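You operate a simulated robot arm through the tools that you are given. There is no shell and no other tool. Be economical: measure what you need, move in short steps, check, and stop when the job is done.

You run a simulated robot arm. Do the job below in one go: nothing can be reset, and whatever is moved stays where it is left.

JOB
Press the load key two times. Put the red bin from the near top of the long table on the top of the pale wood bench. Take the 4 cm gauge block from the middle top of the long table and put it on top of the black bottle there. Take the white wiping pad on the far top of the long table and put it away on the bench top by the small marker. Count the cleaning pads on the far top of the long table, then put as many of the water bottles from the far top of the long table on the low shelf of the set-up bench. Fetch the black peg block and set it on top of the black mouse. Any order will do. Set down upright: water bottle, black peg block.

It is judged by the outcome, as a careful person would: the job done as asked, and still so three seconds after it is handed in. It fails if anything else is knocked over, pushed out of place, dropped, spilled or broken.

ROBOT AND FRAMES
A 6-joint arm with a two-finger parallel gripper on a trunk, on a base that drives. Base frame: it is fixed to the floor where the robot stands at the start and does not move with it; the origin is under the middle of the robot, x ahead of it, y to its left, z up; the surface under the hand at the start is at about z = 740. Units: mm, rad, N and s.
With the tool pointing down near the work surface it reaches from about 400 to 920 mm from the robot's upright axis, wherever it stands. Its first joint turns from -2.007 to 2.007 rad. Places, roughly: bench top by the small marker [-3000, -900, 800]; bin [-250, 2250, 750]; black bottle (6x6x13 cm) [-500, 2400, 800]; black peg block (5x3x3 cm) [-400, 1300, 800]; cleaning pad (7x5x3 cm) [-400, 3400, 800]; cleaning pad (8x5x4 cm) [-500, 3600, 800]; gauge block [-250, 2500, 750]; load key [600, 100, 800]; low shelf of the set-up bench [-3300, 600, 200]; mouse (6x11x4 cm) [-200, 4400, 800]; top of the pale wood bench [-3300, 3100, 800]; water bottle [-250, 3500, 750]; white wiping pad (5x4x3 cm) [-200, 4200, 800]. Payload 3.43 kg.
Tool frame: the origin (TCP) lies between the finger pads and is the grasp point; the fingertips stand 34 mm ahead of it; z points along the fingers, y is the line along which they close. The gripper opens to 128 mm. The fingers are 24 mm wide and 12 mm thick; the gripper's body (48 by 130 mm) begins 96 mm behind the TCP.
Orientation is that of the tool frame in the base frame, as a unit quaternion [w, x, y, z]. With the fingers straight down and closing along the base's y, the tool's x points along the base's -x, its y along +y and its z along -z.

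CONTROLS
- The arm moves only by the tool servo_tool. Its argument "rows" is a list of rows, each an object of numbers (a shift or turn left out is 0, a gripper value left out holds the last): "x", "y", "z": the shift along the tool's x, y, z in units of 40 mm (1.0 is 40 mm); "wx", "wy", "wz": the turn, a rotation vector about the tool's x, y, z in units of 6 degrees (1.0 is 6 degrees); "gripper": the opening, from 0 (shut) to 1 (fully open). In form: [{"x": .., "y": .., "z": .., "wx": .., "wy": .., "wz": .., "gripper": ..}, ...]. A call has 1 to 12 rows; each row shifts and turns the commanded pose from where the row before left it, along the tool's axes as they then stand. A call with a number of a shift or a turn outside -1 to 1 is refused whole. A row lasts 0.2 s, in which the tool goes at most 50 mm and 0.15 rad; a call with a longer step from one row to the next is refused whole, and so is a gripper value outside its range. Where a pose cannot be reached the arm comes as near as it can. A force on the tool above 40 N (or 10 N above the force at the start of the call, whichever is more), or a blocked arm, ends the call early, and 0.2 s more pass. The fingers move at their own pace (about 108 mm/s each) and stop on an object; they squeeze with about 35 N. The grip force told is the motor's: it shows also when the fingers shut on nothing. Time passes only in rows, and 0.2 s behind the last, so rows that do not move let the fingers close. The reply holds the time, the measured pose of the TCP, the force on the tool along the base axes, the opening and the grip force, in the units named above and with some noise, with the torque about the TCP (base axes, N m) and any sound that the robot's microphone picked up.
- Cameras (640 x 400 px; columns grow to the right, rows downward): "scene" is now at [62.3, 167.7, 1235.3]; the picture's right is [-0.16, -0.99, 0.00], its down [-0.44, 0.07, -0.89] and it looks along [0.88, -0.14, -0.45] (base axes); focal length 285 px, centre (320, 200). "wrist" rides on the gripper at [76, -11, -160] in the tool frame; the picture's right is [0.15, 0.99, 0.00], its down [-0.88, 0.13, -0.46] and it looks along [-0.45, 0.07, 0.89] (tool axes); focal length 234 px, centre (320, 200). There is no depth. A picture from a camera that has moved, and an enlarged one, comes with that camera's place and axes in the base frame and with its lens. The place of the scene camera against the robot may be out by one fixed shift of up to 25 mm in any direction.
- camera(camera): a new picture of that camera. The clock stands still meanwhile.
- slide_trunk(by): slides the trunk up (or, below 0, down) by that many mm; the arm and the scene camera ride with it, the base frame stays. It gives what a move gives, with no picture.
- drive_base(legs): drives the robot by 1 to 6 legs, each [ahead, turn to the left] in mm and rad, along the robot's own axes; the way and the turn of a leg run together, so that a leg with both is an arc; at most 1500 mm and 3.142 rad a leg. The arm and the cameras ride along, it lands a little off, and it stops where it bumps. It gives what a move gives.
- aim_head(pan, tilt): turns the head with the scene camera to pan (to the left, within 1.798 rad either way) and tilt (down, from -0.506 to 1.204), counted from straight ahead of the robot. It gives what a move gives.
- inspect(camera, box): a new picture of the part [left, top, right, bottom] of that camera's present view, enlarged. The clock stands still meanwhile.
- close_job(): hands the job in; it is judged then, once.

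Go step by step. Nothing tells you exact positions but the pictures and the camera data: compare them with the known pose of the tool, close in by small moves and look again before you grip or let go. The budget is 196 turns and 166 pictures, counting those below and the enlarged ones. Unless the task says otherwise, let go and move clear before handing in.

The tools are called after "Emit:" as a command line: name --argument value ..., lists and objects as JSON in quotes. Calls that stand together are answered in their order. servo_tool: Moves the arm, as the interface text tells. Its arguments: {"type":"object","properties":{"rows":{"type":"array"}},"required":["rows"]} The other tools are called the same way: slide_trunk (by) slides the trunk up or down; drive_base (legs) drives the base; aim_head (pan, tilt) turns the head that bears the scene camera; camera (camera) takes a picture; inspect (camera, box) takes an enlarged picture of a part of a camera's view; close_job () hands the job in.

At the start:

```text
t: 0.0
position: [461.8, 94.0, 1005.6]
orientation: [-0.001, 0.0, 1.0, -0.001]
contact_force: [0.3, 0.2, -0.4]
torque: [-0.03, 0.0, -0.02]
grip_width: 128.1
gripper_force: 0.0
trunk travel left (down, up): [-475.0, 315.0]
robot x, y, heading: [-3.9, -1.6, -0.0]
head pan, tilt: [-0.162, 0.466]
```

scene: 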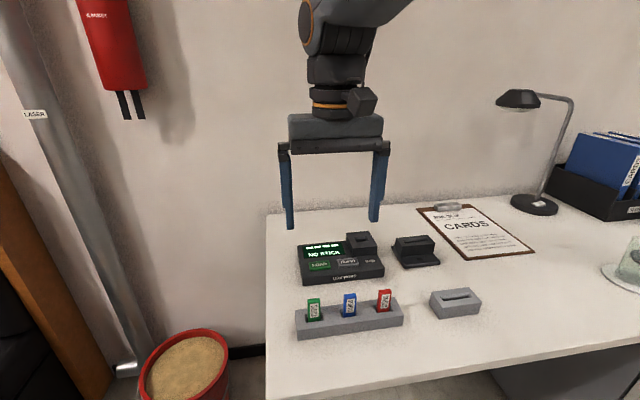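
wrist: 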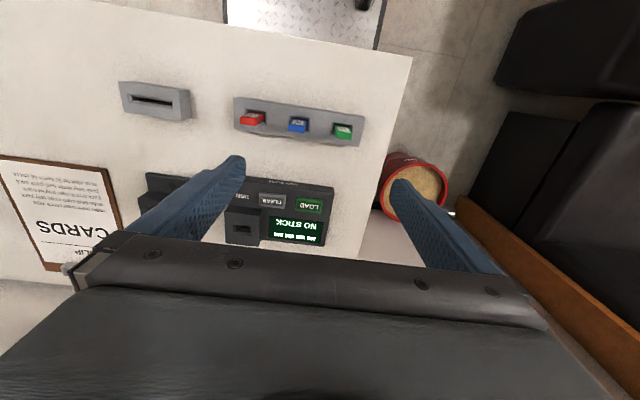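

I see a small console with a display and three keys (the green one seems to be LOAD) on the desk ahead. I'll look closer at it.

Emit:
inspect --camera "scene" --box '[280, 220, 460, 340]'

Emit:
inspect --camera "wrist" --box '[200, 160, 360, 260]'

```text
3.33 times, centred on (370, 280) of scene
camera zoom: at [62.3, 167.7, 1235.3], right [-0.16, -0.99, 0.0], down [-0.44, 0.07, -0.89], along [0.88, -0.14, -0.45], focal length 951 px, centre (153, -67)
```

zoom: 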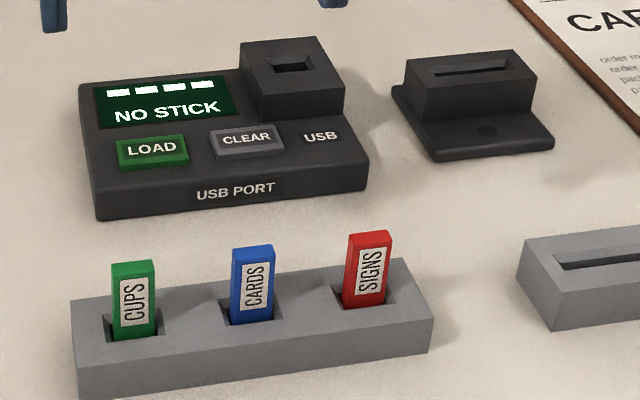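

```text
4.00 times, centred on (280, 210) of wrist
camera zoom: at [385.8, 82.6, 1164.9], right [-0.15, 0.99, 0.0], down [0.88, 0.13, 0.46], along [0.45, 0.07, -0.89], focal length 937 px, centre (480, 160)
```

zoom: 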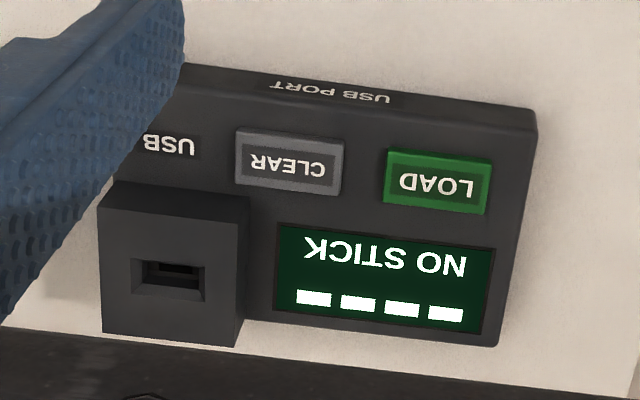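

The LOAD key is at about (597, 95, ~778). I shut the fingers, move above it and look again.

Emit:
servo_tool --rows '[{"x": -0.85, "gripper": 0}, {"x": -0.85}, {"x": -0.85}, {"x": -0.83}, {"z": 0.8}, {"z": 0.8}, {"z": 0.8}, {"z": 0.6}, {}, {}]'

Emit:
camera --camera "wrist"

Emit:
inspect --camera "scene" --box '[270, 180, 430, 300]'

```text
t: 2.2
position: [596.4, 93.3, 886.1]
orientation: [0.0, 0.0, 1.0, -0.001]
contact_force: [0.1, 0.2, 0.0]
torque: [-0.01, 0.02, -0.01]
grip_width: 0.0
gripper_force: 32.3
trunk travel left (down, up): [-475.0, 315.0]
robot x, y, heading: [-4.5, 1.9, -0.001]
head pan, tilt: [-0.162, 0.466]
```

```text
161 pictures are left
camera wrist: at [520.5, 82.3, 1044.7], right [-0.15, 0.99, 0.0], down [0.88, 0.13, 0.46], along [0.45, 0.07, -0.89], focal length 234 px, centre (320, 200)
```

wrist: 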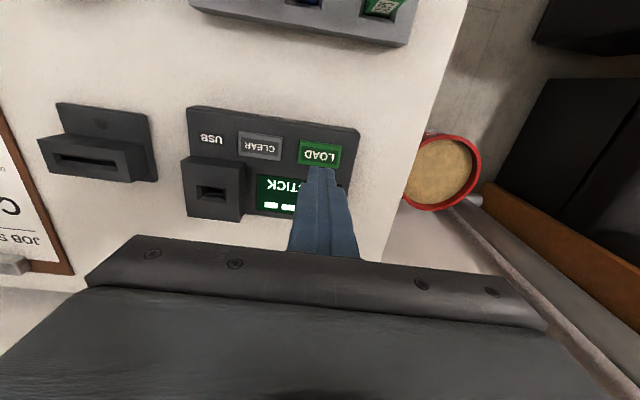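

```text
3.33 times, centred on (350, 240) of scene
camera zoom: at [62.4, 167.7, 1235.3], right [-0.16, -0.99, 0.0], down [-0.44, 0.07, -0.89], along [0.88, -0.14, -0.45], focal length 951 px, centre (220, 67)
```

zoom: 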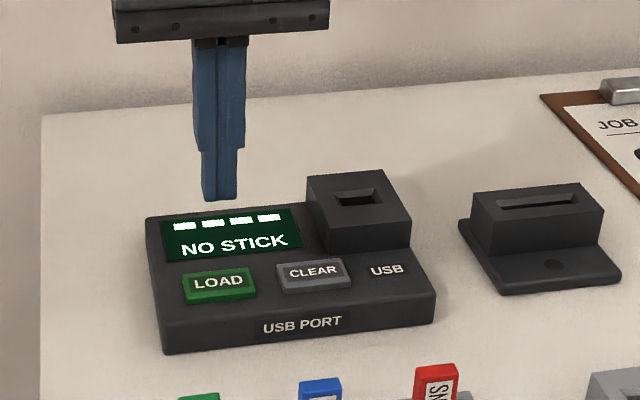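

Finger tip is above the LOAD key. I lower to just above it.

Emit:
servo_tool --rows '[{"z": 0.5}, {"z": 0.5}, {"z": 0.4}, {}]'

Emit:
inspect --camera "scene" --box '[270, 200, 430, 300]'

```text
t: 3.2
position: [597.6, 93.6, 830.1]
orientation: [0.0, 0.0, 1.0, -0.001]
contact_force: [0.2, -0.5, -0.4]
torque: [0.0, -0.02, -0.02]
grip_width: 0.4
gripper_force: 33.0
trunk travel left (down, up): [-475.0, 315.0]
robot x, y, heading: [4.5, -0.8, 0.002]
head pan, tilt: [-0.162, 0.466]
```

```text
4.00 times, centred on (350, 250) of scene
camera zoom: at [62.3, 167.7, 1235.3], right [-0.16, -0.99, 0.0], down [-0.44, 0.07, -0.89], along [0.88, -0.14, -0.45], focal length 1141 px, centre (200, 0)
```

zoom: 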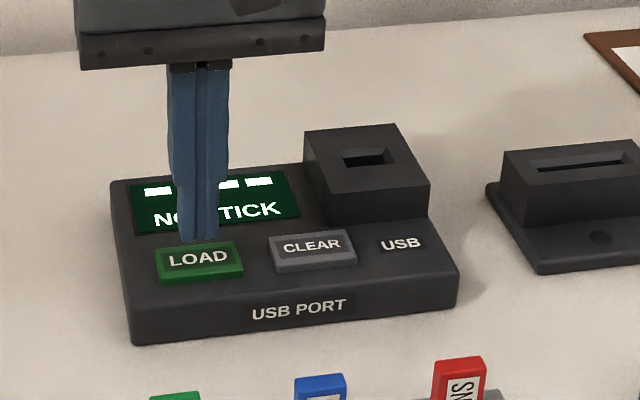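

Tip is about 20 mm above the key; I press gently with small steps.

Emit:
servo_tool --rows '[{"z": 0.15}, {"z": 0.1}, {"z": 0.1}, {"z": 0.05}, {"z": 0.05}]'

Emit:
inspect --camera "scene" --box '[270, 200, 430, 300]'

```text
t: 4.4
position: [596.2, 94.0, 812.6]
orientation: [0.0, 0.0, 1.0, 0.0]
contact_force: [-0.2, -1.2, -0.7]
torque: [0.02, -0.01, -0.01]
grip_width: 0.0
gripper_force: 33.1
trunk travel left (down, up): [-475.0, 315.0]
robot x, y, heading: [-1.7, -0.5, -0.0]
head pan, tilt: [-0.162, 0.466]
```

```text
4.00 times, centred on (350, 250) of scene
camera zoom: at [62.4, 167.7, 1235.3], right [-0.16, -0.99, 0.0], down [-0.44, 0.07, -0.89], along [0.88, -0.14, -0.45], focal length 1141 px, centre (200, 0)
```

zoom: 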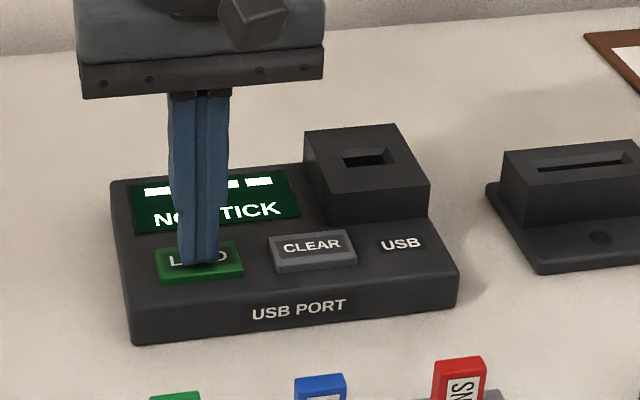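

Emit:
servo_tool --rows '[{"z": 0.05}, {"z": 0.05}]'

```text
t: 5.0
position: [597.8, 94.6, 807.9]
orientation: [0.0, -0.001, 1.0, 0.0]
contact_force: [0.2, 1.0, -0.1]
torque: [0.0, -0.01, 0.02]
grip_width: 0.0
gripper_force: 33.2
trunk travel left (down, up): [-475.0, 315.0]
robot x, y, heading: [1.2, -0.4, 0.001]
head pan, tilt: [-0.162, 0.466]
```

No contact yet; going on with small steps.

Emit:
servo_tool --rows '[{"z": 0.05}, {"z": 0.05}]'

```text
t: 5.6
position: [595.8, 93.4, 804.8]
orientation: [0.001, 0.0, 1.0, 0.0]
contact_force: [-1.9, 1.1, 8.1]
torque: [0.02, 0.06, -0.02]
grip_width: 0.0
gripper_force: 33.2
trunk travel left (down, up): [-475.0, 315.0]
robot x, y, heading: [-1.5, -0.2, -0.003]
head pan, tilt: [-0.162, 0.466]
heard: click
```

A click: first press. I lift off and look at the display.

Emit:
servo_tool --rows '[{"z": -0.3}, {"z": -0.3}, {}]'

Emit:
inspect --camera "scene" --box '[270, 200, 430, 300]'

```text
t: 6.4
position: [596.9, 92.9, 827.6]
orientation: [-0.001, 0.0, 1.0, 0.0]
contact_force: [-0.7, 0.2, -0.5]
torque: [0.01, 0.01, 0.0]
grip_width: 0.0
gripper_force: 33.5
trunk travel left (down, up): [-475.0, 315.0]
robot x, y, heading: [0.6, 3.5, -0.002]
head pan, tilt: [-0.162, 0.466]
```

```text
4.00 times, centred on (350, 250) of scene
camera zoom: at [62.4, 167.7, 1235.3], right [-0.16, -0.99, 0.0], down [-0.44, 0.07, -0.89], along [0.88, -0.14, -0.45], focal length 1141 px, centre (200, 0)
```

zoom: 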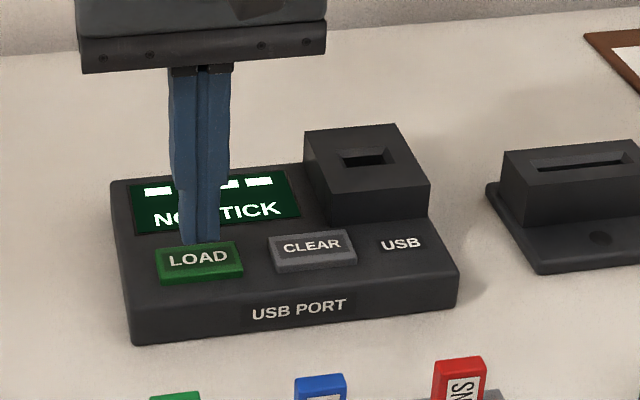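

Display unchanged (no stick), key is back up. Second press with the same travel.

Emit:
servo_tool --rows '[{"z": 0.25}, {"z": 0.2}, {"z": 0.05}, {"z": 0.05}, {"z": 0.05}]'

```text
t: 7.6
position: [596.5, 93.2, 804.6]
orientation: [0.001, 0.0, 1.0, -0.001]
contact_force: [-2.0, -2.2, 10.0]
torque: [-0.09, 0.1, 0.04]
grip_width: 0.0
gripper_force: 33.1
trunk travel left (down, up): [-475.0, 315.0]
robot x, y, heading: [-2.0, 1.3, -0.001]
head pan, tilt: [-0.162, 0.466]
heard: click
```

Second click heard: the key is done. I raise and draw back the arm, and look left toward the long table.

Emit:
servo_tool --rows '[{"z": -0.7}, {"z": -0.9}, {"z": -0.9}, {"z": -0.9}, {"z": -0.9}, {"x": 0.9, "z": -0.5}, {"x": 0.9}, {"x": 0.9}, {"x": 0.7}]'

Emit:
aim_head --pan 1.6 --tilt 0.3

Emit:
camera --camera "scene"

```text
t: 9.6
position: [460.5, 92.9, 994.4]
orientation: [-0.001, 0.0, 1.0, 0.0]
contact_force: [0.4, -0.3, 0.2]
torque: [-0.04, 0.04, 0.01]
grip_width: 0.0
gripper_force: 33.0
trunk travel left (down, up): [-475.0, 315.0]
robot x, y, heading: [2.0, 0.2, -0.002]
head pan, tilt: [-0.162, 0.466]
```

```text
t: 11.4
position: [460.1, 94.3, 996.3]
orientation: [0.0, 0.0, 1.0, 0.0]
contact_force: [-0.7, 0.3, -0.1]
torque: [0.01, -0.02, 0.01]
grip_width: 0.0
gripper_force: 32.7
trunk travel left (down, up): [-475.0, 315.0]
robot x, y, heading: [0.4, -0.4, -0.002]
head pan, tilt: [1.6, 0.3]
```

```text
156 pictures are left
camera scene: at [-30.8, 275.9, 1250.6], right [1.0, 0.03, 0.0], down [0.01, -0.3, -0.96], along [-0.03, 0.95, -0.3], focal length 285 px, centre (320, 200)
```

scene: 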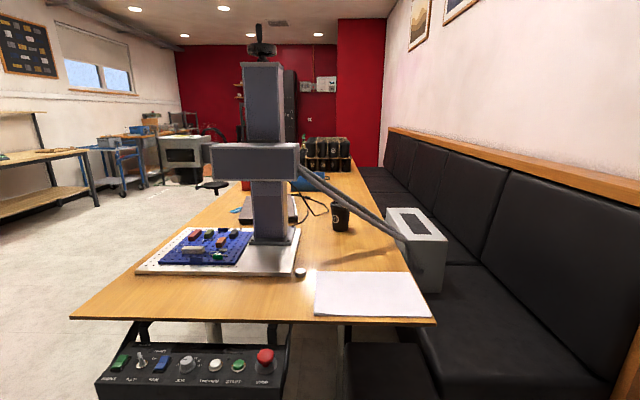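

The long table lies left of me along +y, x from about -680 to 240, with free floor on its left (x < -680). I zoom in on the peg board and on the far part.

Emit:
inspect --camera "scene" --box '[130, 210, 310, 290]'

Emit:
inspect --camera "scene" --box '[0, 90, 240, 240]'

```text
3.56 times, centred on (220, 250) of scene
camera zoom: at [-30.8, 275.9, 1250.6], right [1.0, 0.03, 0.0], down [0.01, -0.3, -0.96], along [-0.03, 0.95, -0.3], focal length 1014 px, centre (676, 22)
```

zoom: 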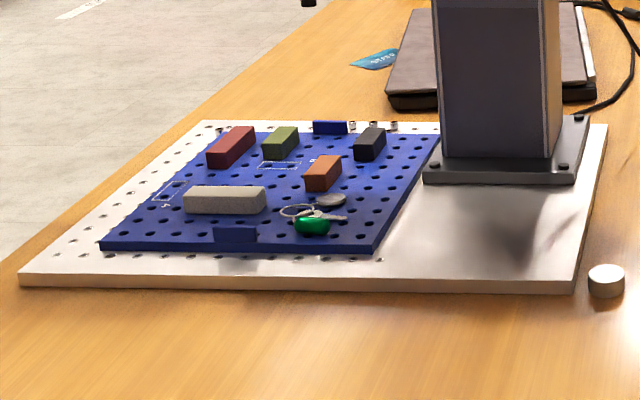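

```text
2.67 times, centred on (120, 165) of scene
camera zoom: at [-30.8, 275.9, 1250.6], right [1.0, 0.03, 0.0], down [0.01, -0.3, -0.96], along [-0.03, 0.95, -0.3], focal length 761 px, centre (853, 293)
```

zoom: 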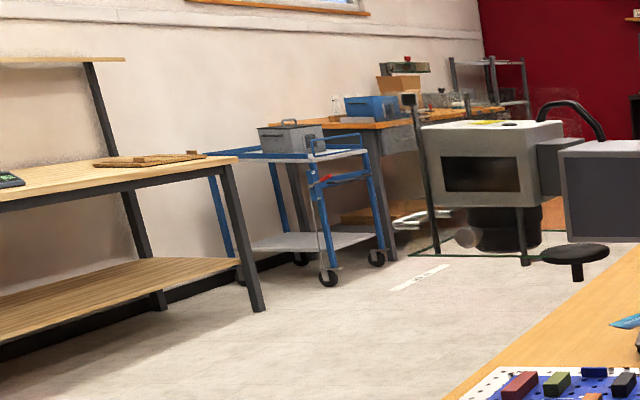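

The black block sits on the blue peg board. Before driving I check the floor to my left.

Emit:
aim_head --pan 1.79 --tilt 0.9

Emit:
camera --camera "scene"

```text
t: 12.4
position: [460.6, 93.1, 995.3]
orientation: [0.0, 0.0, 1.0, 0.0]
contact_force: [0.2, 0.1, 0.8]
torque: [0.02, -0.02, 0.02]
grip_width: 0.0
gripper_force: 32.9
trunk travel left (down, up): [-475.0, 315.0]
robot x, y, heading: [-0.2, 1.2, 0.001]
head pan, tilt: [1.791, 0.901]
```

```text
153 pictures are left
camera scene: at [-44.6, 256.3, 1198.4], right [0.98, 0.22, 0.0], down [0.17, -0.76, -0.62], along [-0.14, 0.61, -0.78], focal length 285 px, centre (320, 200)
```

scene: 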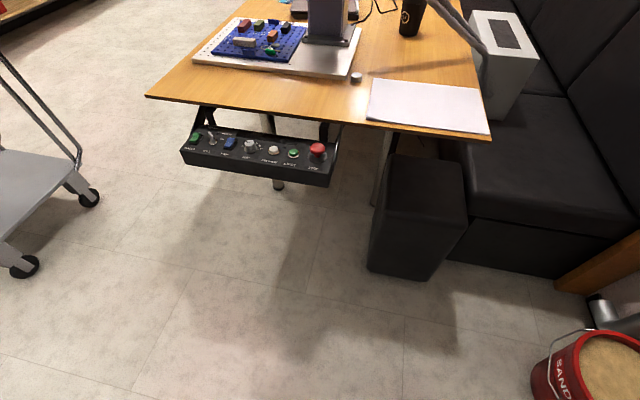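

There's a cart at x<-1480 (y 500–950). I turn left in place and look where I would drive.

Emit:
drive_base --legs '[[0, 1.571]]'

Emit:
aim_head --pan 1.2 --tilt 0.5

Emit:
camera --camera "scene"

```text
t: 15.5
position: [92.8, 457.9, 995.6]
orientation: [0.0, -0.551, 0.834, -0.001]
contact_force: [-0.1, 0.4, 0.1]
torque: [-0.01, -0.01, 0.01]
grip_width: 0.0
gripper_force: 32.9
trunk travel left (down, up): [-475.0, 315.0]
robot x, y, heading: [-2.3, -3.8, 1.17]
head pan, tilt: [1.791, 0.901]
stopped in leg 1: the robot was blocked; the commanded pose is now the measured one
```

```text
t: 16.5
position: [93.6, 456.8, 996.2]
orientation: [0.0, -0.552, 0.834, 0.001]
contact_force: [-0.4, -0.4, -0.4]
torque: [-0.02, -0.02, -0.03]
grip_width: 0.0
gripper_force: 33.1
trunk travel left (down, up): [-475.0, 315.0]
robot x, y, heading: [2.8, -2.1, 1.171]
head pan, tilt: [1.201, 0.499]
```

```text
152 pictures are left
camera scene: at [-257.9, 100.4, 1232.1], right [0.7, 0.72, 0.0], down [0.34, -0.33, -0.88], along [-0.63, 0.61, -0.48], focal length 285 px, centre (320, 200)
```

scene: 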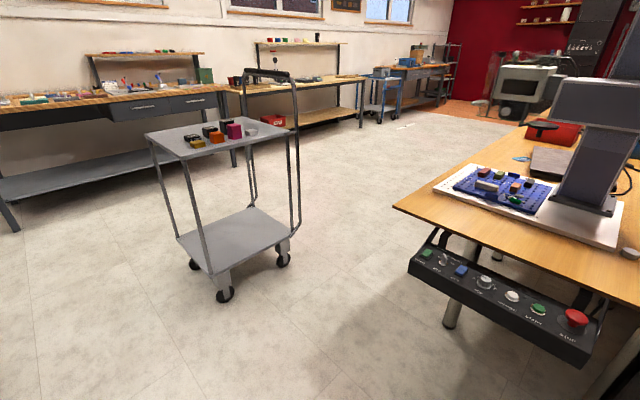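

Something blocked the turn at heading 1.17; I look for what it is.

Emit:
aim_head --pan 1.79 --tilt 1.1

Emit:
camera --camera "scene"

Emit:
aim_head --pan -1.79 --tilt 0.9

Emit:
camera --camera "scene"

Emit:
aim_head --pan 0 --tilt 1.0

Emit:
camera --camera "scene"

```text
t: 17.5
position: [93.4, 457.4, 994.9]
orientation: [0.0, -0.552, 0.834, 0.0]
contact_force: [-0.6, 0.4, -0.1]
torque: [-0.02, 0.01, 0.01]
grip_width: 0.0
gripper_force: 32.8
trunk travel left (down, up): [-475.0, 315.0]
robot x, y, heading: [-1.3, -6.3, 1.16]
head pan, tilt: [1.791, 1.1]
```

```text
151 pictures are left
camera scene: at [-254.9, 48.5, 1184.5], right [0.18, 0.98, 0.0], down [0.88, -0.16, -0.45], along [-0.45, 0.08, -0.89], focal length 285 px, centre (320, 200)
```

scene: 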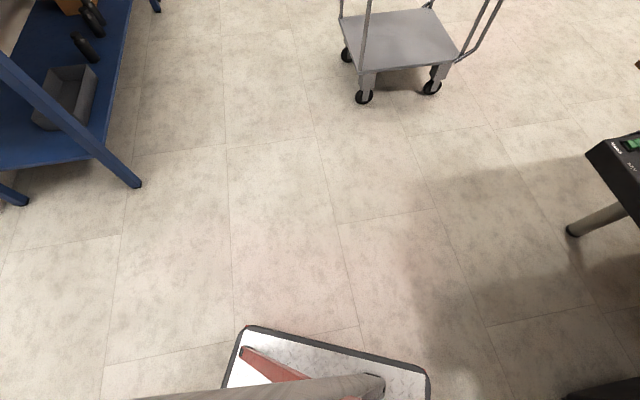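

```text
t: 20.5
position: [92.3, 455.6, 995.2]
orientation: [0.0, -0.552, 0.834, 0.0]
contact_force: [0.2, -0.5, -0.2]
torque: [0.01, -0.03, -0.02]
grip_width: 0.0
gripper_force: 33.1
trunk travel left (down, up): [-475.0, 315.0]
robot x, y, heading: [-1.3, -8.0, 1.172]
head pan, tilt: [-1.791, 0.901]
```

```text
150 pictures are left
camera scene: at [-131.4, -7.1, 1198.3], right [-0.58, -0.81, 0.0], down [-0.64, 0.46, -0.62], along [0.5, -0.36, -0.78], focal length 285 px, centre (320, 200)
```

scene: 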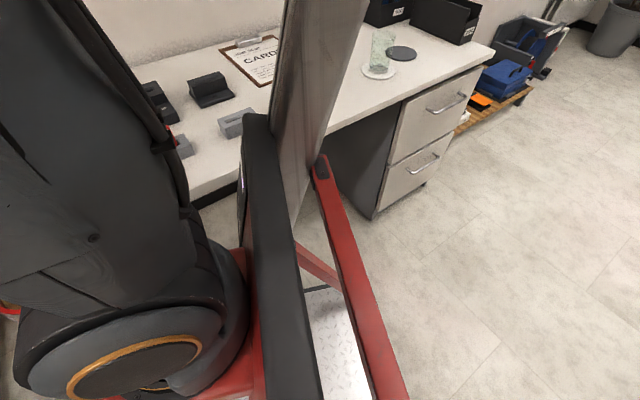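

```text
t: 22.3
position: [93.8, 455.5, 995.8]
orientation: [-0.001, -0.551, 0.834, 0.0]
contact_force: [0.1, 0.2, 0.2]
torque: [-0.02, 0.04, -0.01]
grip_width: 0.0
gripper_force: 32.8
trunk travel left (down, up): [-475.0, 315.0]
robot x, y, heading: [1.8, -2.8, 1.165]
head pan, tilt: [0.0, 1.0]
```

```text
149 pictures are left
camera scene: at [-165.4, 101.0, 1191.1], right [0.92, -0.39, 0.0], down [-0.33, -0.77, -0.54], along [0.21, 0.5, -0.84], focal length 285 px, centre (320, 200)
```

scene: 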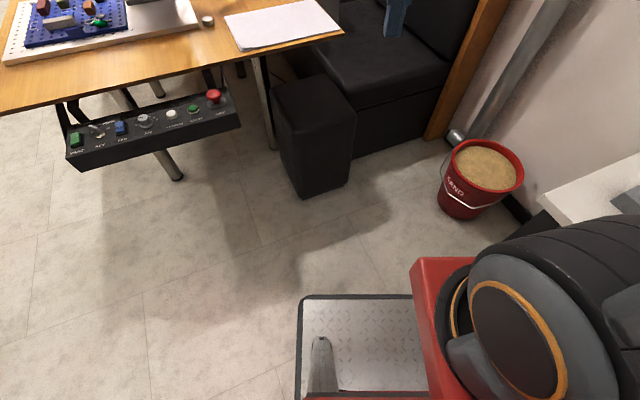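

The base is a 600×530 rectangle and its rear right corner touched the desk. I turn back, reverse out along -x, then turn and drive along the table's free side.

Emit:
drive_base --legs '[[0, -1.17], [-1070, 0], [0, 1.571], [1250, 0]]'

Emit:
aim_head --pan -0.6 --tilt 0.5

Emit:
camera --camera "scene"

```text
t: 37.6
position: [-1187.8, 947.7, 994.5]
orientation: [0.0, 0.722, -0.691, 0.002]
contact_force: [-0.5, -1.0, 0.5]
torque: [-0.02, 0.0, -0.03]
grip_width: 0.3
gripper_force: 32.9
trunk travel left (down, up): [-475.0, 315.0]
robot x, y, heading: [-1072.2, 492.5, 1.787]
head pan, tilt: [0.0, 1.0]
stopped in leg 4: the robot was blocked; the commanded pose is now the measured one
```

```text
t: 38.6
position: [-1189.9, 948.2, 995.5]
orientation: [0.0, 0.724, -0.69, 0.001]
contact_force: [-0.4, -0.1, 0.3]
torque: [0.07, -0.04, 0.0]
grip_width: 0.0
gripper_force: 33.0
trunk travel left (down, up): [-475.0, 315.0]
robot x, y, heading: [-1071.0, 491.3, 1.782]
head pan, tilt: [-0.6, 0.499]
```

```text
148 pictures are left
camera scene: at [-1221.9, 497.2, 1232.1], right [0.93, -0.38, 0.0], down [-0.18, -0.44, -0.88], along [0.33, 0.81, -0.48], focal length 285 px, centre (320, 200)
```

scene: 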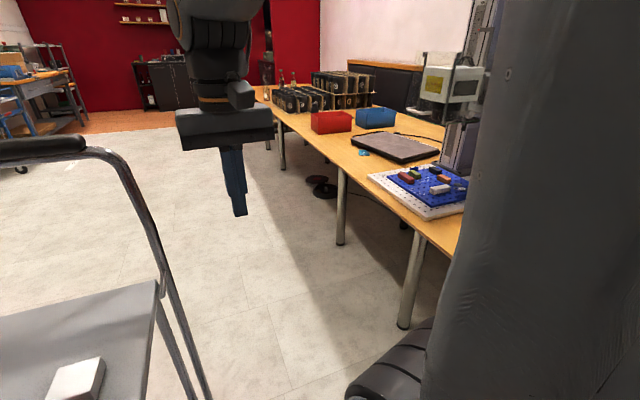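

I was blocked at (-1072, 492), heading 1.78. I look down on the left and right for the contact.

Emit:
aim_head --pan 0.6 --tilt 1.0

Emit:
camera --camera "scene"

Emit:
aim_head --pan -0.4 --tilt 1.15

Emit:
camera --camera "scene"

```text
t: 40.0
position: [-1189.8, 947.7, 994.2]
orientation: [0.001, 0.723, -0.691, 0.001]
contact_force: [0.2, 0.1, -0.3]
torque: [0.0, 0.01, 0.01]
grip_width: 0.0
gripper_force: 33.1
trunk travel left (down, up): [-475.0, 315.0]
robot x, y, heading: [-1070.8, 488.2, 1.788]
head pan, tilt: [0.6, 1.0]
```

```text
147 pictures are left
camera scene: at [-1306.7, 460.7, 1191.1], right [0.69, 0.73, 0.0], down [0.61, -0.58, -0.54], along [-0.39, 0.37, -0.84], focal length 285 px, centre (320, 200)
```

scene: 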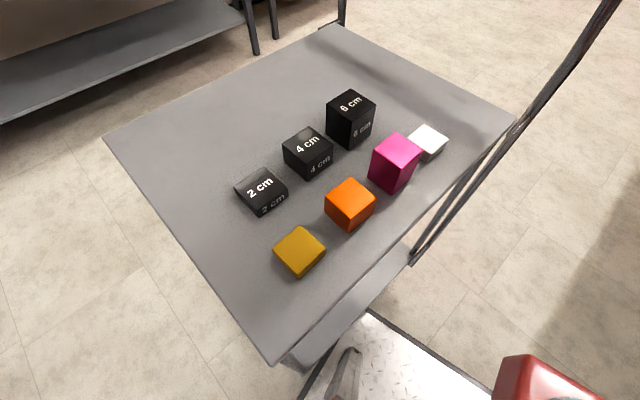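

```text
t: 41.3
position: [-1188.8, 948.7, 994.5]
orientation: [0.001, 0.723, -0.691, 0.0]
contact_force: [-0.3, 0.3, 0.8]
torque: [0.0, -0.01, 0.0]
grip_width: 0.0
gripper_force: 33.4
trunk travel left (down, up): [-475.0, 315.0]
robot x, y, heading: [-1069.3, 490.8, 1.788]
head pan, tilt: [-0.4, 1.15]
```

```text
146 pictures are left
camera scene: at [-1245.1, 471.4, 1181.4], right [0.98, -0.18, 0.0], down [-0.17, -0.9, -0.41], along [0.07, 0.4, -0.91], focal length 285 px, centre (320, 200)
```

scene: 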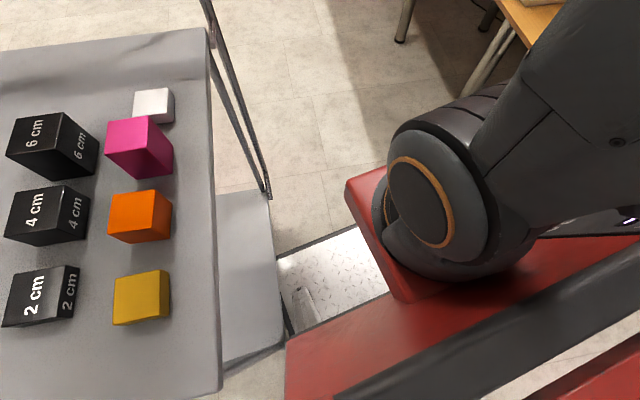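

The front-left corner touched the cart's edge (cart right edge x≈-1370). I back off, straighten and then drive along x≈-1010.

Emit:
drive_base --legs '[[-300, 0], [0, -0.216]]'

Emit:
aim_head --pan 0.4 --tilt 0.8

Emit:
camera --camera "scene"

```text
t: 44.1
position: [-1021.7, 666.3, 994.1]
orientation: [-0.002, -0.643, 0.766, 0.0]
contact_force: [0.7, 0.5, 0.3]
torque: [-0.02, 0.04, -0.04]
grip_width: 0.0
gripper_force: 33.6
trunk travel left (down, up): [-475.0, 315.0]
robot x, y, heading: [-1006.3, 194.0, 1.565]
head pan, tilt: [-0.4, 1.15]
```

```text
t: 45.3
position: [-1021.9, 666.1, 994.7]
orientation: [-0.001, -0.643, 0.766, -0.001]
contact_force: [0.0, -0.2, 0.7]
torque: [0.02, 0.02, 0.01]
grip_width: 0.2
gripper_force: 32.5
trunk travel left (down, up): [-475.0, 315.0]
robot x, y, heading: [-1004.4, 195.7, 1.565]
head pan, tilt: [0.4, 0.799]
```

```text
145 pictures are left
camera scene: at [-1233.1, 233.5, 1206.2], right [0.92, 0.38, 0.0], down [0.27, -0.66, -0.7], along [-0.27, 0.64, -0.72], focal length 285 px, centre (320, 200)
```

scene: 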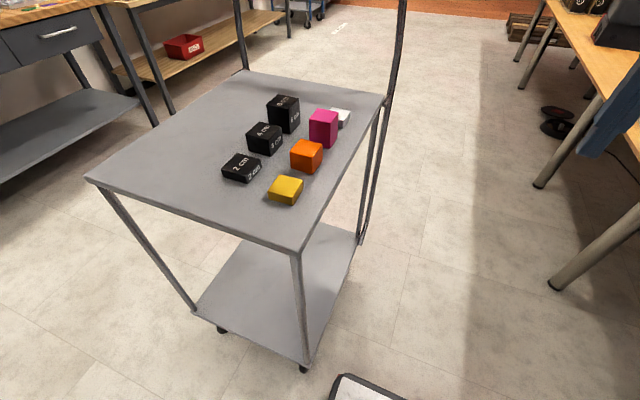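

The way is clear: 100 mm to the cart. I drive on, staying parallel to the table.

Emit:
drive_base --legs '[[1080, 0.0]]'

Emit:
aim_head --pan -1.5 --tilt 0.5

Emit:
camera --camera "scene"

```text
t: 50.8
position: [-1012.1, 1748.2, 994.9]
orientation: [0.0, -0.642, 0.767, -0.002]
contact_force: [0.3, 0.4, 0.0]
torque: [0.0, 0.01, -0.02]
grip_width: 0.0
gripper_force: 33.4
trunk travel left (down, up): [-475.0, 315.0]
robot x, y, heading: [-999.4, 1275.9, 1.559]
head pan, tilt: [0.4, 0.799]
```

```text
t: 52.7
position: [-1012.9, 1747.4, 995.5]
orientation: [0.001, -0.642, 0.767, -0.001]
contact_force: [-0.1, 0.3, 1.2]
torque: [0.01, 0.0, 0.01]
grip_width: 0.1
gripper_force: 33.2
trunk travel left (down, up): [-475.0, 315.0]
robot x, y, heading: [-993.8, 1276.9, 1.556]
head pan, tilt: [-1.499, 0.499]
```

```text
144 pictures are left
camera scene: at [-1102.8, 1246.5, 1232.2], right [0.06, -1.0, 0.0], down [-0.48, -0.03, -0.88], along [0.88, 0.05, -0.48], focal length 285 px, centre (320, 200)
```

scene: 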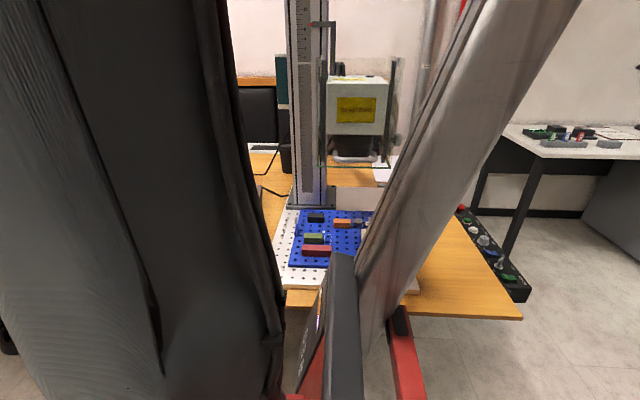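

The side view is blocked by the robot's own frame, so I'd better face the table. I arc away, come back and turn to face it at y≈1480.

Emit:
drive_base --legs '[[500, 0.4], [0, -0.4], [-290, 0], [0, -1.556], [80, 0]]'

Emit:
aim_head --pan -0.3 --tilt 0.6

Emit:
camera --camera "scene"

```text
t: 62.9
position: [-540.4, 1487.5, 995.5]
orientation: [-0.001, 0.088, 0.996, -0.001]
contact_force: [0.3, -0.5, 0.2]
torque: [-0.02, 0.01, 0.01]
grip_width: 0.0
gripper_force: 32.7
trunk travel left (down, up): [-475.0, 315.0]
robot x, y, heading: [-1011.5, 1468.3, -0.005]
head pan, tilt: [-1.499, 0.499]
```

```text
t: 64.3
position: [-540.3, 1486.9, 995.3]
orientation: [-0.002, 0.087, 0.996, -0.001]
contact_force: [0.6, -0.8, 0.5]
torque: [0.01, -0.02, -0.02]
grip_width: 0.2
gripper_force: 32.7
trunk travel left (down, up): [-475.0, 315.0]
robot x, y, heading: [-1010.4, 1470.1, -0.005]
head pan, tilt: [-0.3, 0.6]
```

```text
143 pictures are left
camera scene: at [-954.4, 1625.6, 1223.1], right [-0.3, -0.95, 0.0], down [-0.54, 0.17, -0.83], along [0.79, -0.25, -0.56], focal length 285 px, centre (320, 200)
```

scene: 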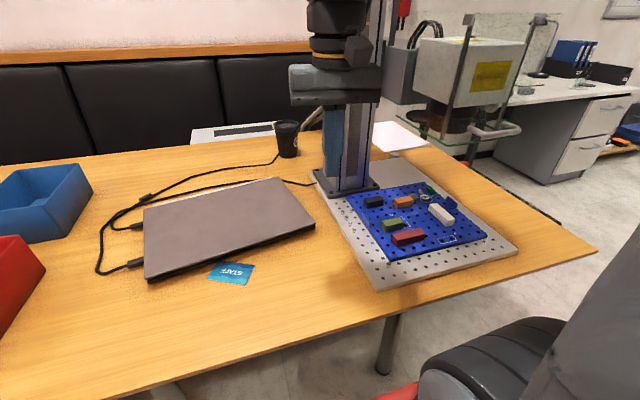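

Now facing the table with a good view. I zoom on the peg board.

Emit:
inspect --camera "scene" --box '[330, 170, 510, 290]'

Emit:
camera --camera "wrist"

```text
3.33 times, centred on (420, 230) of scene
camera zoom: at [-954.4, 1625.6, 1223.1], right [-0.3, -0.95, 0.0], down [-0.54, 0.17, -0.83], along [0.79, -0.25, -0.56], focal length 951 px, centre (-13, 100)
```

zoom: 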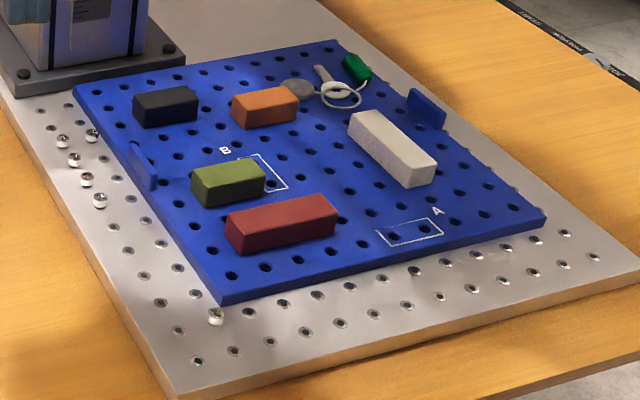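

```text
141 pictures are left
camera wrist: at [-617.5, 1489.5, 1154.3], right [0.03, 1.0, 0.0], down [0.89, -0.02, 0.45], along [0.45, -0.01, -0.89], focal length 234 px, centre (320, 200)
```

wrist: 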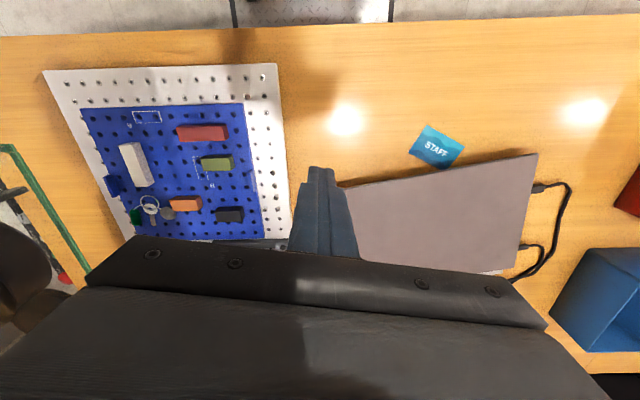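

The black block sits at about (-407, 1318), close by a drill-stand head overhanging at y<1275, z>1010. I'd rather reach in from further north, so I shift the base to y≈1700.

Emit:
drive_base --legs '[[-80, 0], [0, 1.571], [240, 0], [0, -1.571], [80, 0]]'

Emit:
servo_tool --rows '[{"wz": 1, "gripper": 0.6}, {"wz": 1}, {"wz": 1}, {"wz": 1}, {"wz": 1}, {"wz": 1}, {"wz": 1}, {"wz": 1}, {"wz": 1}, {"wz": 1}, {"wz": 1}, {"wz": 1}]'

Emit:
servo_tool --rows '[{"wz": 1}, {"wz": 0.3}, {}]'

Emit:
camera --camera "wrist"

Emit:
camera --camera "scene"

```text
t: 75.0
position: [-538.6, 1725.8, 994.8]
orientation: [-0.001, 0.087, 0.996, 0.0]
contact_force: [-0.3, -0.2, -0.7]
torque: [0.0, -0.01, 0.0]
grip_width: 0.1
gripper_force: 32.9
trunk travel left (down, up): [-475.0, 315.0]
robot x, y, heading: [-1011.6, 1709.6, -0.001]
head pan, tilt: [-0.3, 0.6]
```

```text
t: 77.6
position: [-538.7, 1726.1, 994.6]
orientation: [-0.001, 0.657, 0.754, -0.001]
contact_force: [-0.1, -0.1, 0.4]
torque: [0.01, -0.04, 0.0]
grip_width: 77.0
gripper_force: 0.0
trunk travel left (down, up): [-475.0, 315.0]
robot x, y, heading: [-1005.8, 1710.5, -0.007]
head pan, tilt: [-0.3, 0.6]
```

```text
t: 78.4
position: [-538.3, 1726.3, 996.0]
orientation: [0.0, 0.707, 0.707, 0.0]
contact_force: [0.1, 0.1, 0.4]
torque: [-0.01, 0.01, 0.03]
grip_width: 76.6
gripper_force: 0.0
trunk travel left (down, up): [-475.0, 315.0]
robot x, y, heading: [-1007.7, 1705.4, -0.008]
head pan, tilt: [-0.3, 0.6]
```

```text
140 pictures are left
camera wrist: at [-550.0, 1801.8, 1154.1], right [0.99, 0.15, 0.0], down [0.13, -0.88, 0.46], along [0.07, -0.45, -0.89], focal length 234 px, centre (320, 200)
```

wrist: 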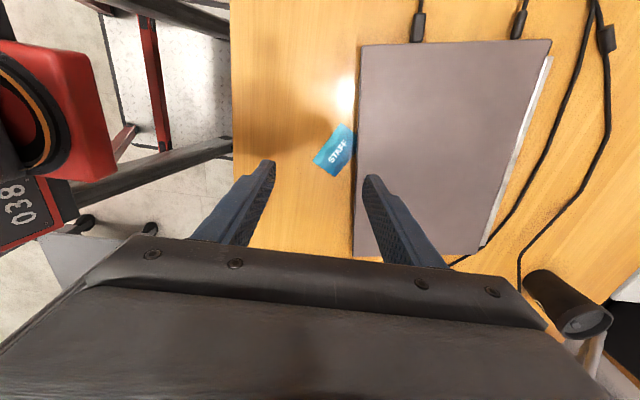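

```text
139 pictures are left
camera scene: at [-952.0, 1865.2, 1223.1], right [-0.3, -0.95, 0.0], down [-0.54, 0.17, -0.83], along [0.79, -0.25, -0.56], focal length 285 px, centre (320, 200)
```

scene: 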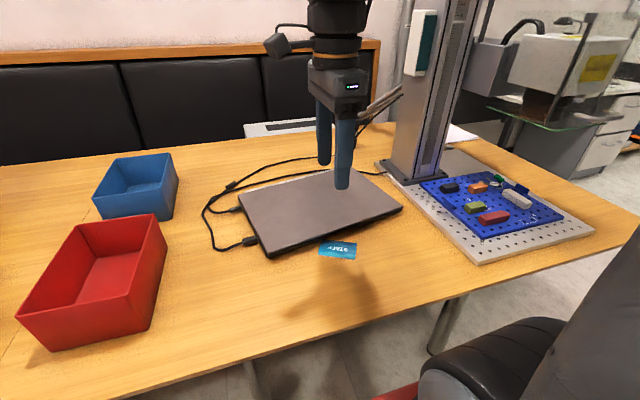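

Now I check the drill head's clearance near the block with a zoom.

Emit:
inspect --camera "scene" --box '[380, 0, 640, 200]'

```text
2.00 times, centred on (510, 100) of scene
camera zoom: at [-952.0, 1865.2, 1223.1], right [-0.3, -0.95, 0.0], down [-0.54, 0.17, -0.83], along [0.79, -0.25, -0.56], focal length 571 px, centre (-60, 400)
```

zoom: 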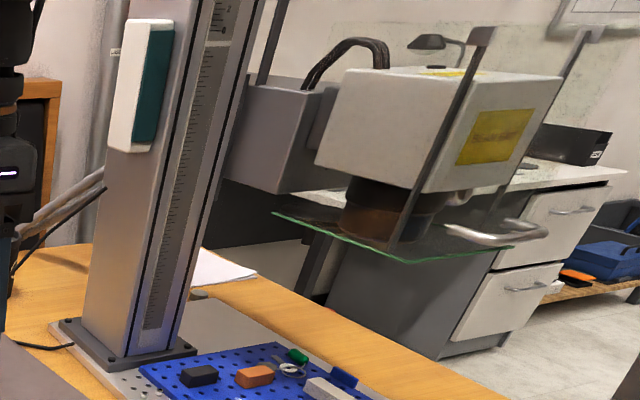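

The drill head and glass guard stay at y≤1270, z≥1020. I will come in with the tool tilted 20° so that the wrist leans north; first I move near.

Emit:
servo_tool --rows '[{"x": -0.9, "y": 0.36}, {"x": -0.9, "y": 0.36}, {"x": -0.9, "y": 0.36}, {"x": -0.9, "y": 0.36}, {"x": -0.9, "y": 0.36}, {"x": -0.9, "y": 0.36}, {"x": -0.9, "y": 0.36}, {"x": -0.9, "y": 0.36}, {"x": 0, "y": 0.36}]'

Emit:
servo_tool --rows '[{"wy": -1}, {"wy": -1}, {"wy": -1}, {"wy": -0.33}, {"gripper": 0.5}]'

Emit:
camera --camera "wrist"

Emit:
camera --camera "scene"

```text
t: 80.4
position: [-408.2, 1438.2, 995.5]
orientation: [-0.001, 0.706, 0.708, -0.001]
contact_force: [-0.3, 0.0, 1.0]
torque: [-0.03, -0.01, -0.01]
grip_width: 76.9
gripper_force: 0.0
trunk travel left (down, up): [-475.0, 315.0]
robot x, y, heading: [-1008.0, 1709.1, -0.009]
head pan, tilt: [-0.3, 0.6]
```

```text
t: 81.6
position: [-409.0, 1437.7, 994.7]
orientation: [0.123, 0.696, 0.697, -0.124]
contact_force: [-0.4, -0.3, 0.6]
torque: [0.01, 0.04, 0.03]
grip_width: 63.9
gripper_force: 0.1
trunk travel left (down, up): [-475.0, 315.0]
robot x, y, heading: [-1010.7, 1704.2, 0.002]
head pan, tilt: [-0.3, 0.6]
```

```text
137 pictures are left
camera wrist: at [-420.2, 1564.2, 1118.0], right [0.99, 0.14, -0.05], down [0.13, -0.67, 0.73], along [0.07, -0.73, -0.68], focal length 234 px, centre (320, 200)
```

wrist: 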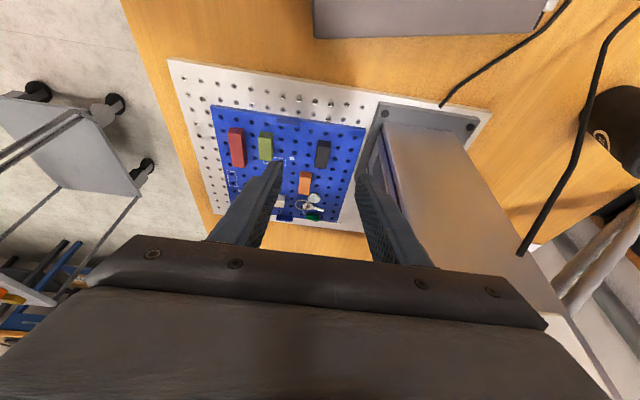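

```text
136 pictures are left
camera scene: at [-952.0, 1865.2, 1223.1], right [-0.3, -0.95, 0.0], down [-0.54, 0.17, -0.83], along [0.79, -0.25, -0.56], focal length 285 px, centre (320, 200)
```

scene: 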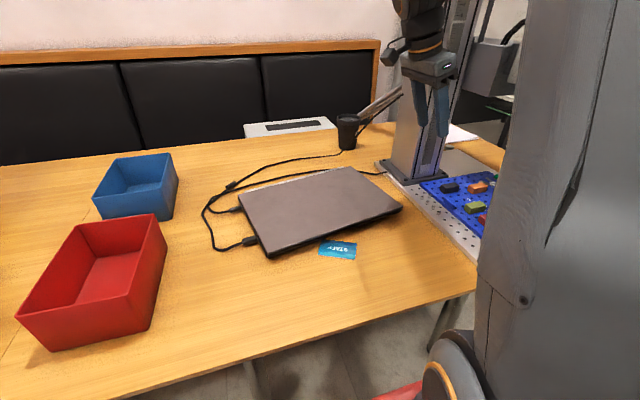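

Emit:
inspect --camera "wrist" --box '[220, 100, 400, 220]'

```text
3.33 times, centred on (310, 160) of wrist
camera zoom: at [-420.2, 1564.2, 1118.0], right [0.99, 0.14, -0.05], down [0.13, -0.67, 0.73], along [0.07, -0.73, -0.68], focal length 781 px, centre (353, 333)
```

zoom: 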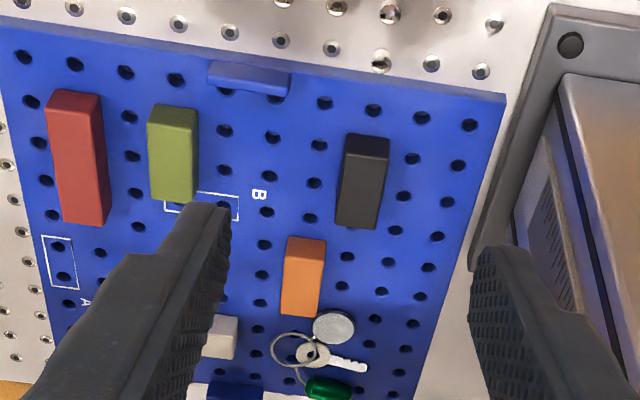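

Block top centre ≈ (-399, 1322, 797), board at about 767. I go over it to TCP z≈860 and check.

Emit:
servo_tool --rows '[{"x": -0.315, "y": 0.05, "z": 0.833}, {"x": -0.315, "y": 0.05, "z": 0.833}, {"x": -0.315, "y": 0.05, "z": 0.833}, {"x": -0.315, "y": 0.05, "z": 0.833}, {"x": -0.315, "y": 0.05, "z": 0.833}, {}]'

Emit:
camera --camera "wrist"

Emit:
inspect --camera "scene" --box '[380, 40, 540, 220]'

```text
t: 83.0
position: [-399.4, 1322.7, 859.4]
orientation: [0.122, 0.696, 0.697, -0.123]
contact_force: [-0.7, -0.3, 0.5]
torque: [-0.04, 0.01, 0.0]
grip_width: 64.2
gripper_force: 0.0
trunk travel left (down, up): [-475.0, 315.0]
robot x, y, heading: [-1009.0, 1705.2, -0.006]
head pan, tilt: [-0.3, 0.6]
```

```text
134 pictures are left
camera wrist: at [-410.4, 1447.6, 983.4], right [0.99, 0.14, -0.05], down [0.13, -0.67, 0.73], along [0.07, -0.73, -0.68], focal length 234 px, centre (320, 200)
```

wrist: 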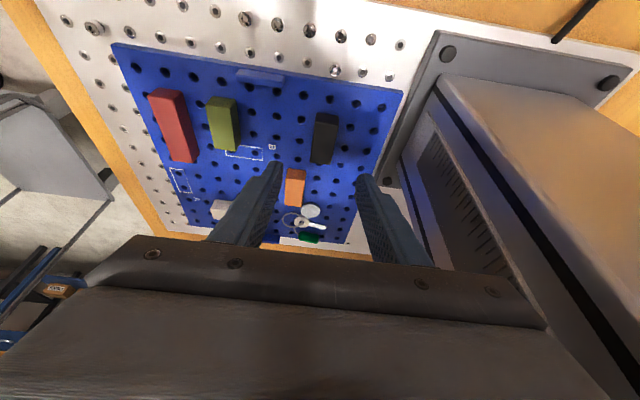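

```text
2.22 times, centred on (460, 130) of scene
camera zoom: at [-952.0, 1865.2, 1223.1], right [-0.3, -0.95, 0.0], down [-0.54, 0.17, -0.83], along [0.79, -0.25, -0.56], focal length 634 px, centre (9, 356)
```

zoom: 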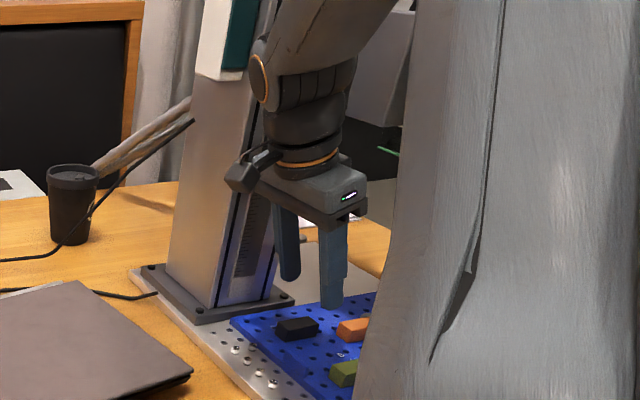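

Aligned. I lower to z≈810, and look before closing.

Emit:
servo_tool --rows '[{"x": 0.128, "z": 0.279}, {"x": 0.128, "z": 0.279}, {"x": 0.128, "z": 0.279}, {"x": 0.128, "z": 0.279}, {}]'

Emit:
inspect --camera "wrist" --box '[220, 100, 420, 230]'

Emit:
inspect --camera "scene" --box '[400, 120, 500, 220]'

```text
t: 84.2
position: [-398.5, 1325.9, 812.0]
orientation: [0.123, 0.696, 0.697, -0.123]
contact_force: [0.1, -0.5, 0.3]
torque: [0.01, 0.03, -0.03]
grip_width: 64.3
gripper_force: 0.0
trunk travel left (down, up): [-475.0, 315.0]
robot x, y, heading: [-1007.7, 1710.6, -0.002]
head pan, tilt: [-0.3, 0.6]
```

```text
3.08 times, centred on (320, 165) of wrist
camera zoom: at [-410.4, 1451.7, 934.3], right [0.99, 0.14, -0.05], down [0.13, -0.67, 0.73], along [0.07, -0.73, -0.68], focal length 720 px, centre (320, 308)
```

zoom: 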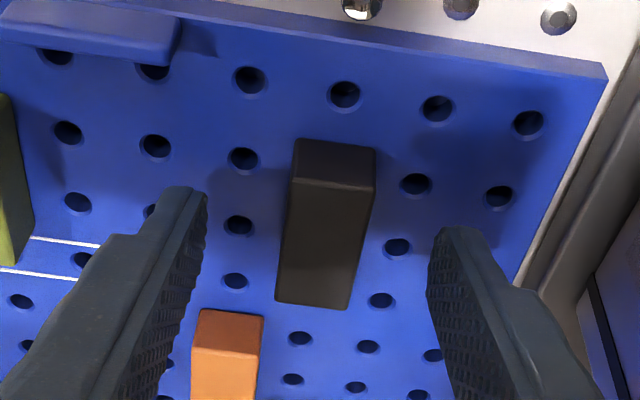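

```text
4.00 times, centred on (450, 170) of scene
camera zoom: at [-952.0, 1865.1, 1223.1], right [-0.3, -0.95, 0.0], down [-0.54, 0.17, -0.83], along [0.79, -0.25, -0.56], focal length 1141 px, centre (-200, 320)
```

zoom: 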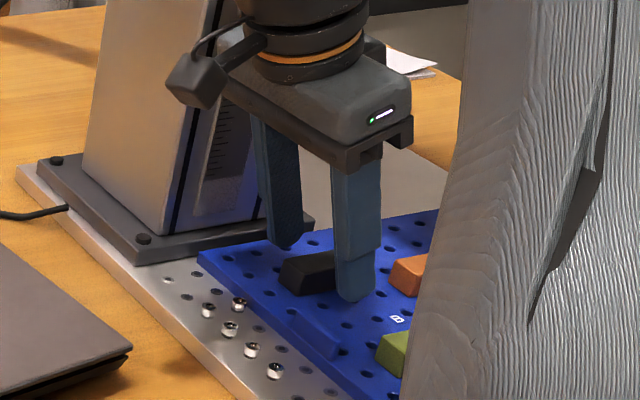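

Block centred between the fingers. I lower 4 mm and close.

Emit:
servo_tool --rows '[{"x": 0.034, "z": 0.094}, {"gripper": 0.15}, {"gripper": 0.0}, {}, {}, {}]'

Emit:
inspect --camera "wrist" --box '[220, 100, 420, 230]'

```text
t: 85.6
position: [-399.1, 1327.0, 806.1]
orientation: [0.123, 0.696, 0.697, -0.123]
contact_force: [0.2, 0.4, -0.3]
torque: [-0.01, 0.01, -0.01]
grip_width: 21.4
gripper_force: 34.9
trunk travel left (down, up): [-475.0, 315.0]
robot x, y, heading: [-1009.2, 1707.1, -0.003]
head pan, tilt: [-0.3, 0.6]
```

```text
3.08 times, centred on (320, 165) of wrist
camera zoom: at [-410.4, 1451.8, 930.6], right [0.99, 0.14, -0.05], down [0.13, -0.67, 0.73], along [0.07, -0.73, -0.68], focal length 720 px, centre (320, 308)
```

zoom: 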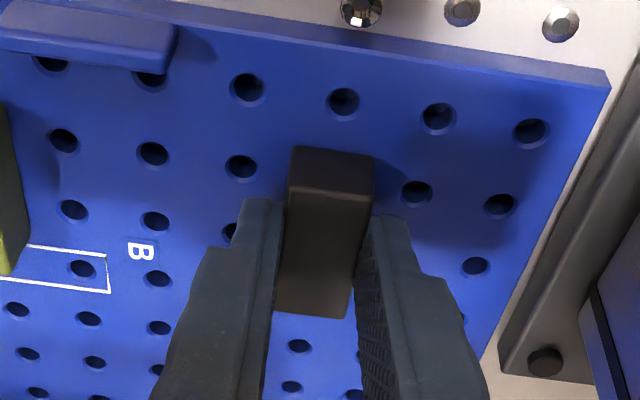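

Gripped (21 mm wide). I lift straight up.

Emit:
servo_tool --rows '[{"x": -0.043, "z": -0.1175}, {"x": -0.085, "z": -0.235}, {"x": -0.128, "z": -0.3525}, {"x": -0.171, "z": -0.47}, {"x": -0.171, "z": -0.47}, {}]'

Emit:
camera --camera "wrist"

```text
t: 87.0
position: [-399.5, 1326.1, 878.5]
orientation: [0.122, 0.695, 0.698, -0.124]
contact_force: [-0.7, 0.2, -0.3]
torque: [-0.01, -0.01, -0.04]
grip_width: 0.0
gripper_force: 33.0
trunk travel left (down, up): [-475.0, 315.0]
robot x, y, heading: [-1009.5, 1708.2, -0.005]
head pan, tilt: [-0.3, 0.6]
```

```text
129 pictures are left
camera wrist: at [-411.0, 1452.1, 1000.5], right [0.99, 0.14, -0.05], down [0.13, -0.67, 0.73], along [0.07, -0.73, -0.68], focal length 234 px, centre (320, 200)
```

wrist: 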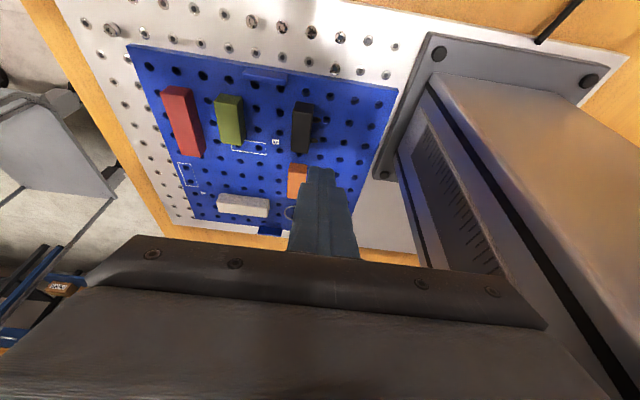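

The grip slipped: block is still in place, only ~18 mm proud of the board, so I held it too shallow. I open, reduce the tilt to 10° and go lower and more centred.

Emit:
servo_tool --rows '[{"gripper": 0.42, "wy": 0.83}, {"wy": 0.84}, {}, {"x": 0.02, "z": 0.5}, {"x": 0.02, "z": 0.5}, {"x": 0.022, "z": 0.5}, {}]'

Emit:
inspect --camera "wrist" --box '[220, 100, 420, 230]'

```text
t: 88.7
position: [-396.8, 1318.2, 824.1]
orientation: [0.065, 0.704, 0.705, -0.061]
contact_force: [-1.5, 1.4, 16.3]
torque: [0.16, 0.57, -0.02]
grip_width: 54.6
gripper_force: 1.2
trunk travel left (down, up): [-475.0, 315.0]
robot x, y, heading: [-1009.6, 1707.8, -0.005]
head pan, tilt: [-0.3, 0.6]
stopped in row 7: the force on the tool passed its limit at 42 N (the readings are from after the stop); the commanded pose is now the measured one
```

```text
3.08 times, centred on (320, 165) of wrist
camera zoom: at [-410.0, 1421.2, 965.9], right [0.99, 0.15, -0.02], down [0.13, -0.78, 0.61], along [0.07, -0.6, -0.8], focal length 720 px, centre (320, 308)
```

zoom: 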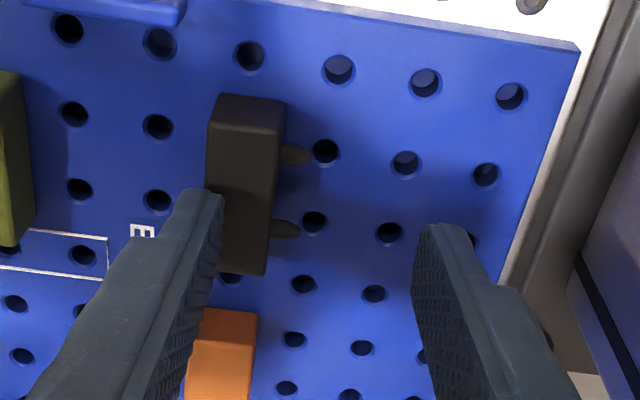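

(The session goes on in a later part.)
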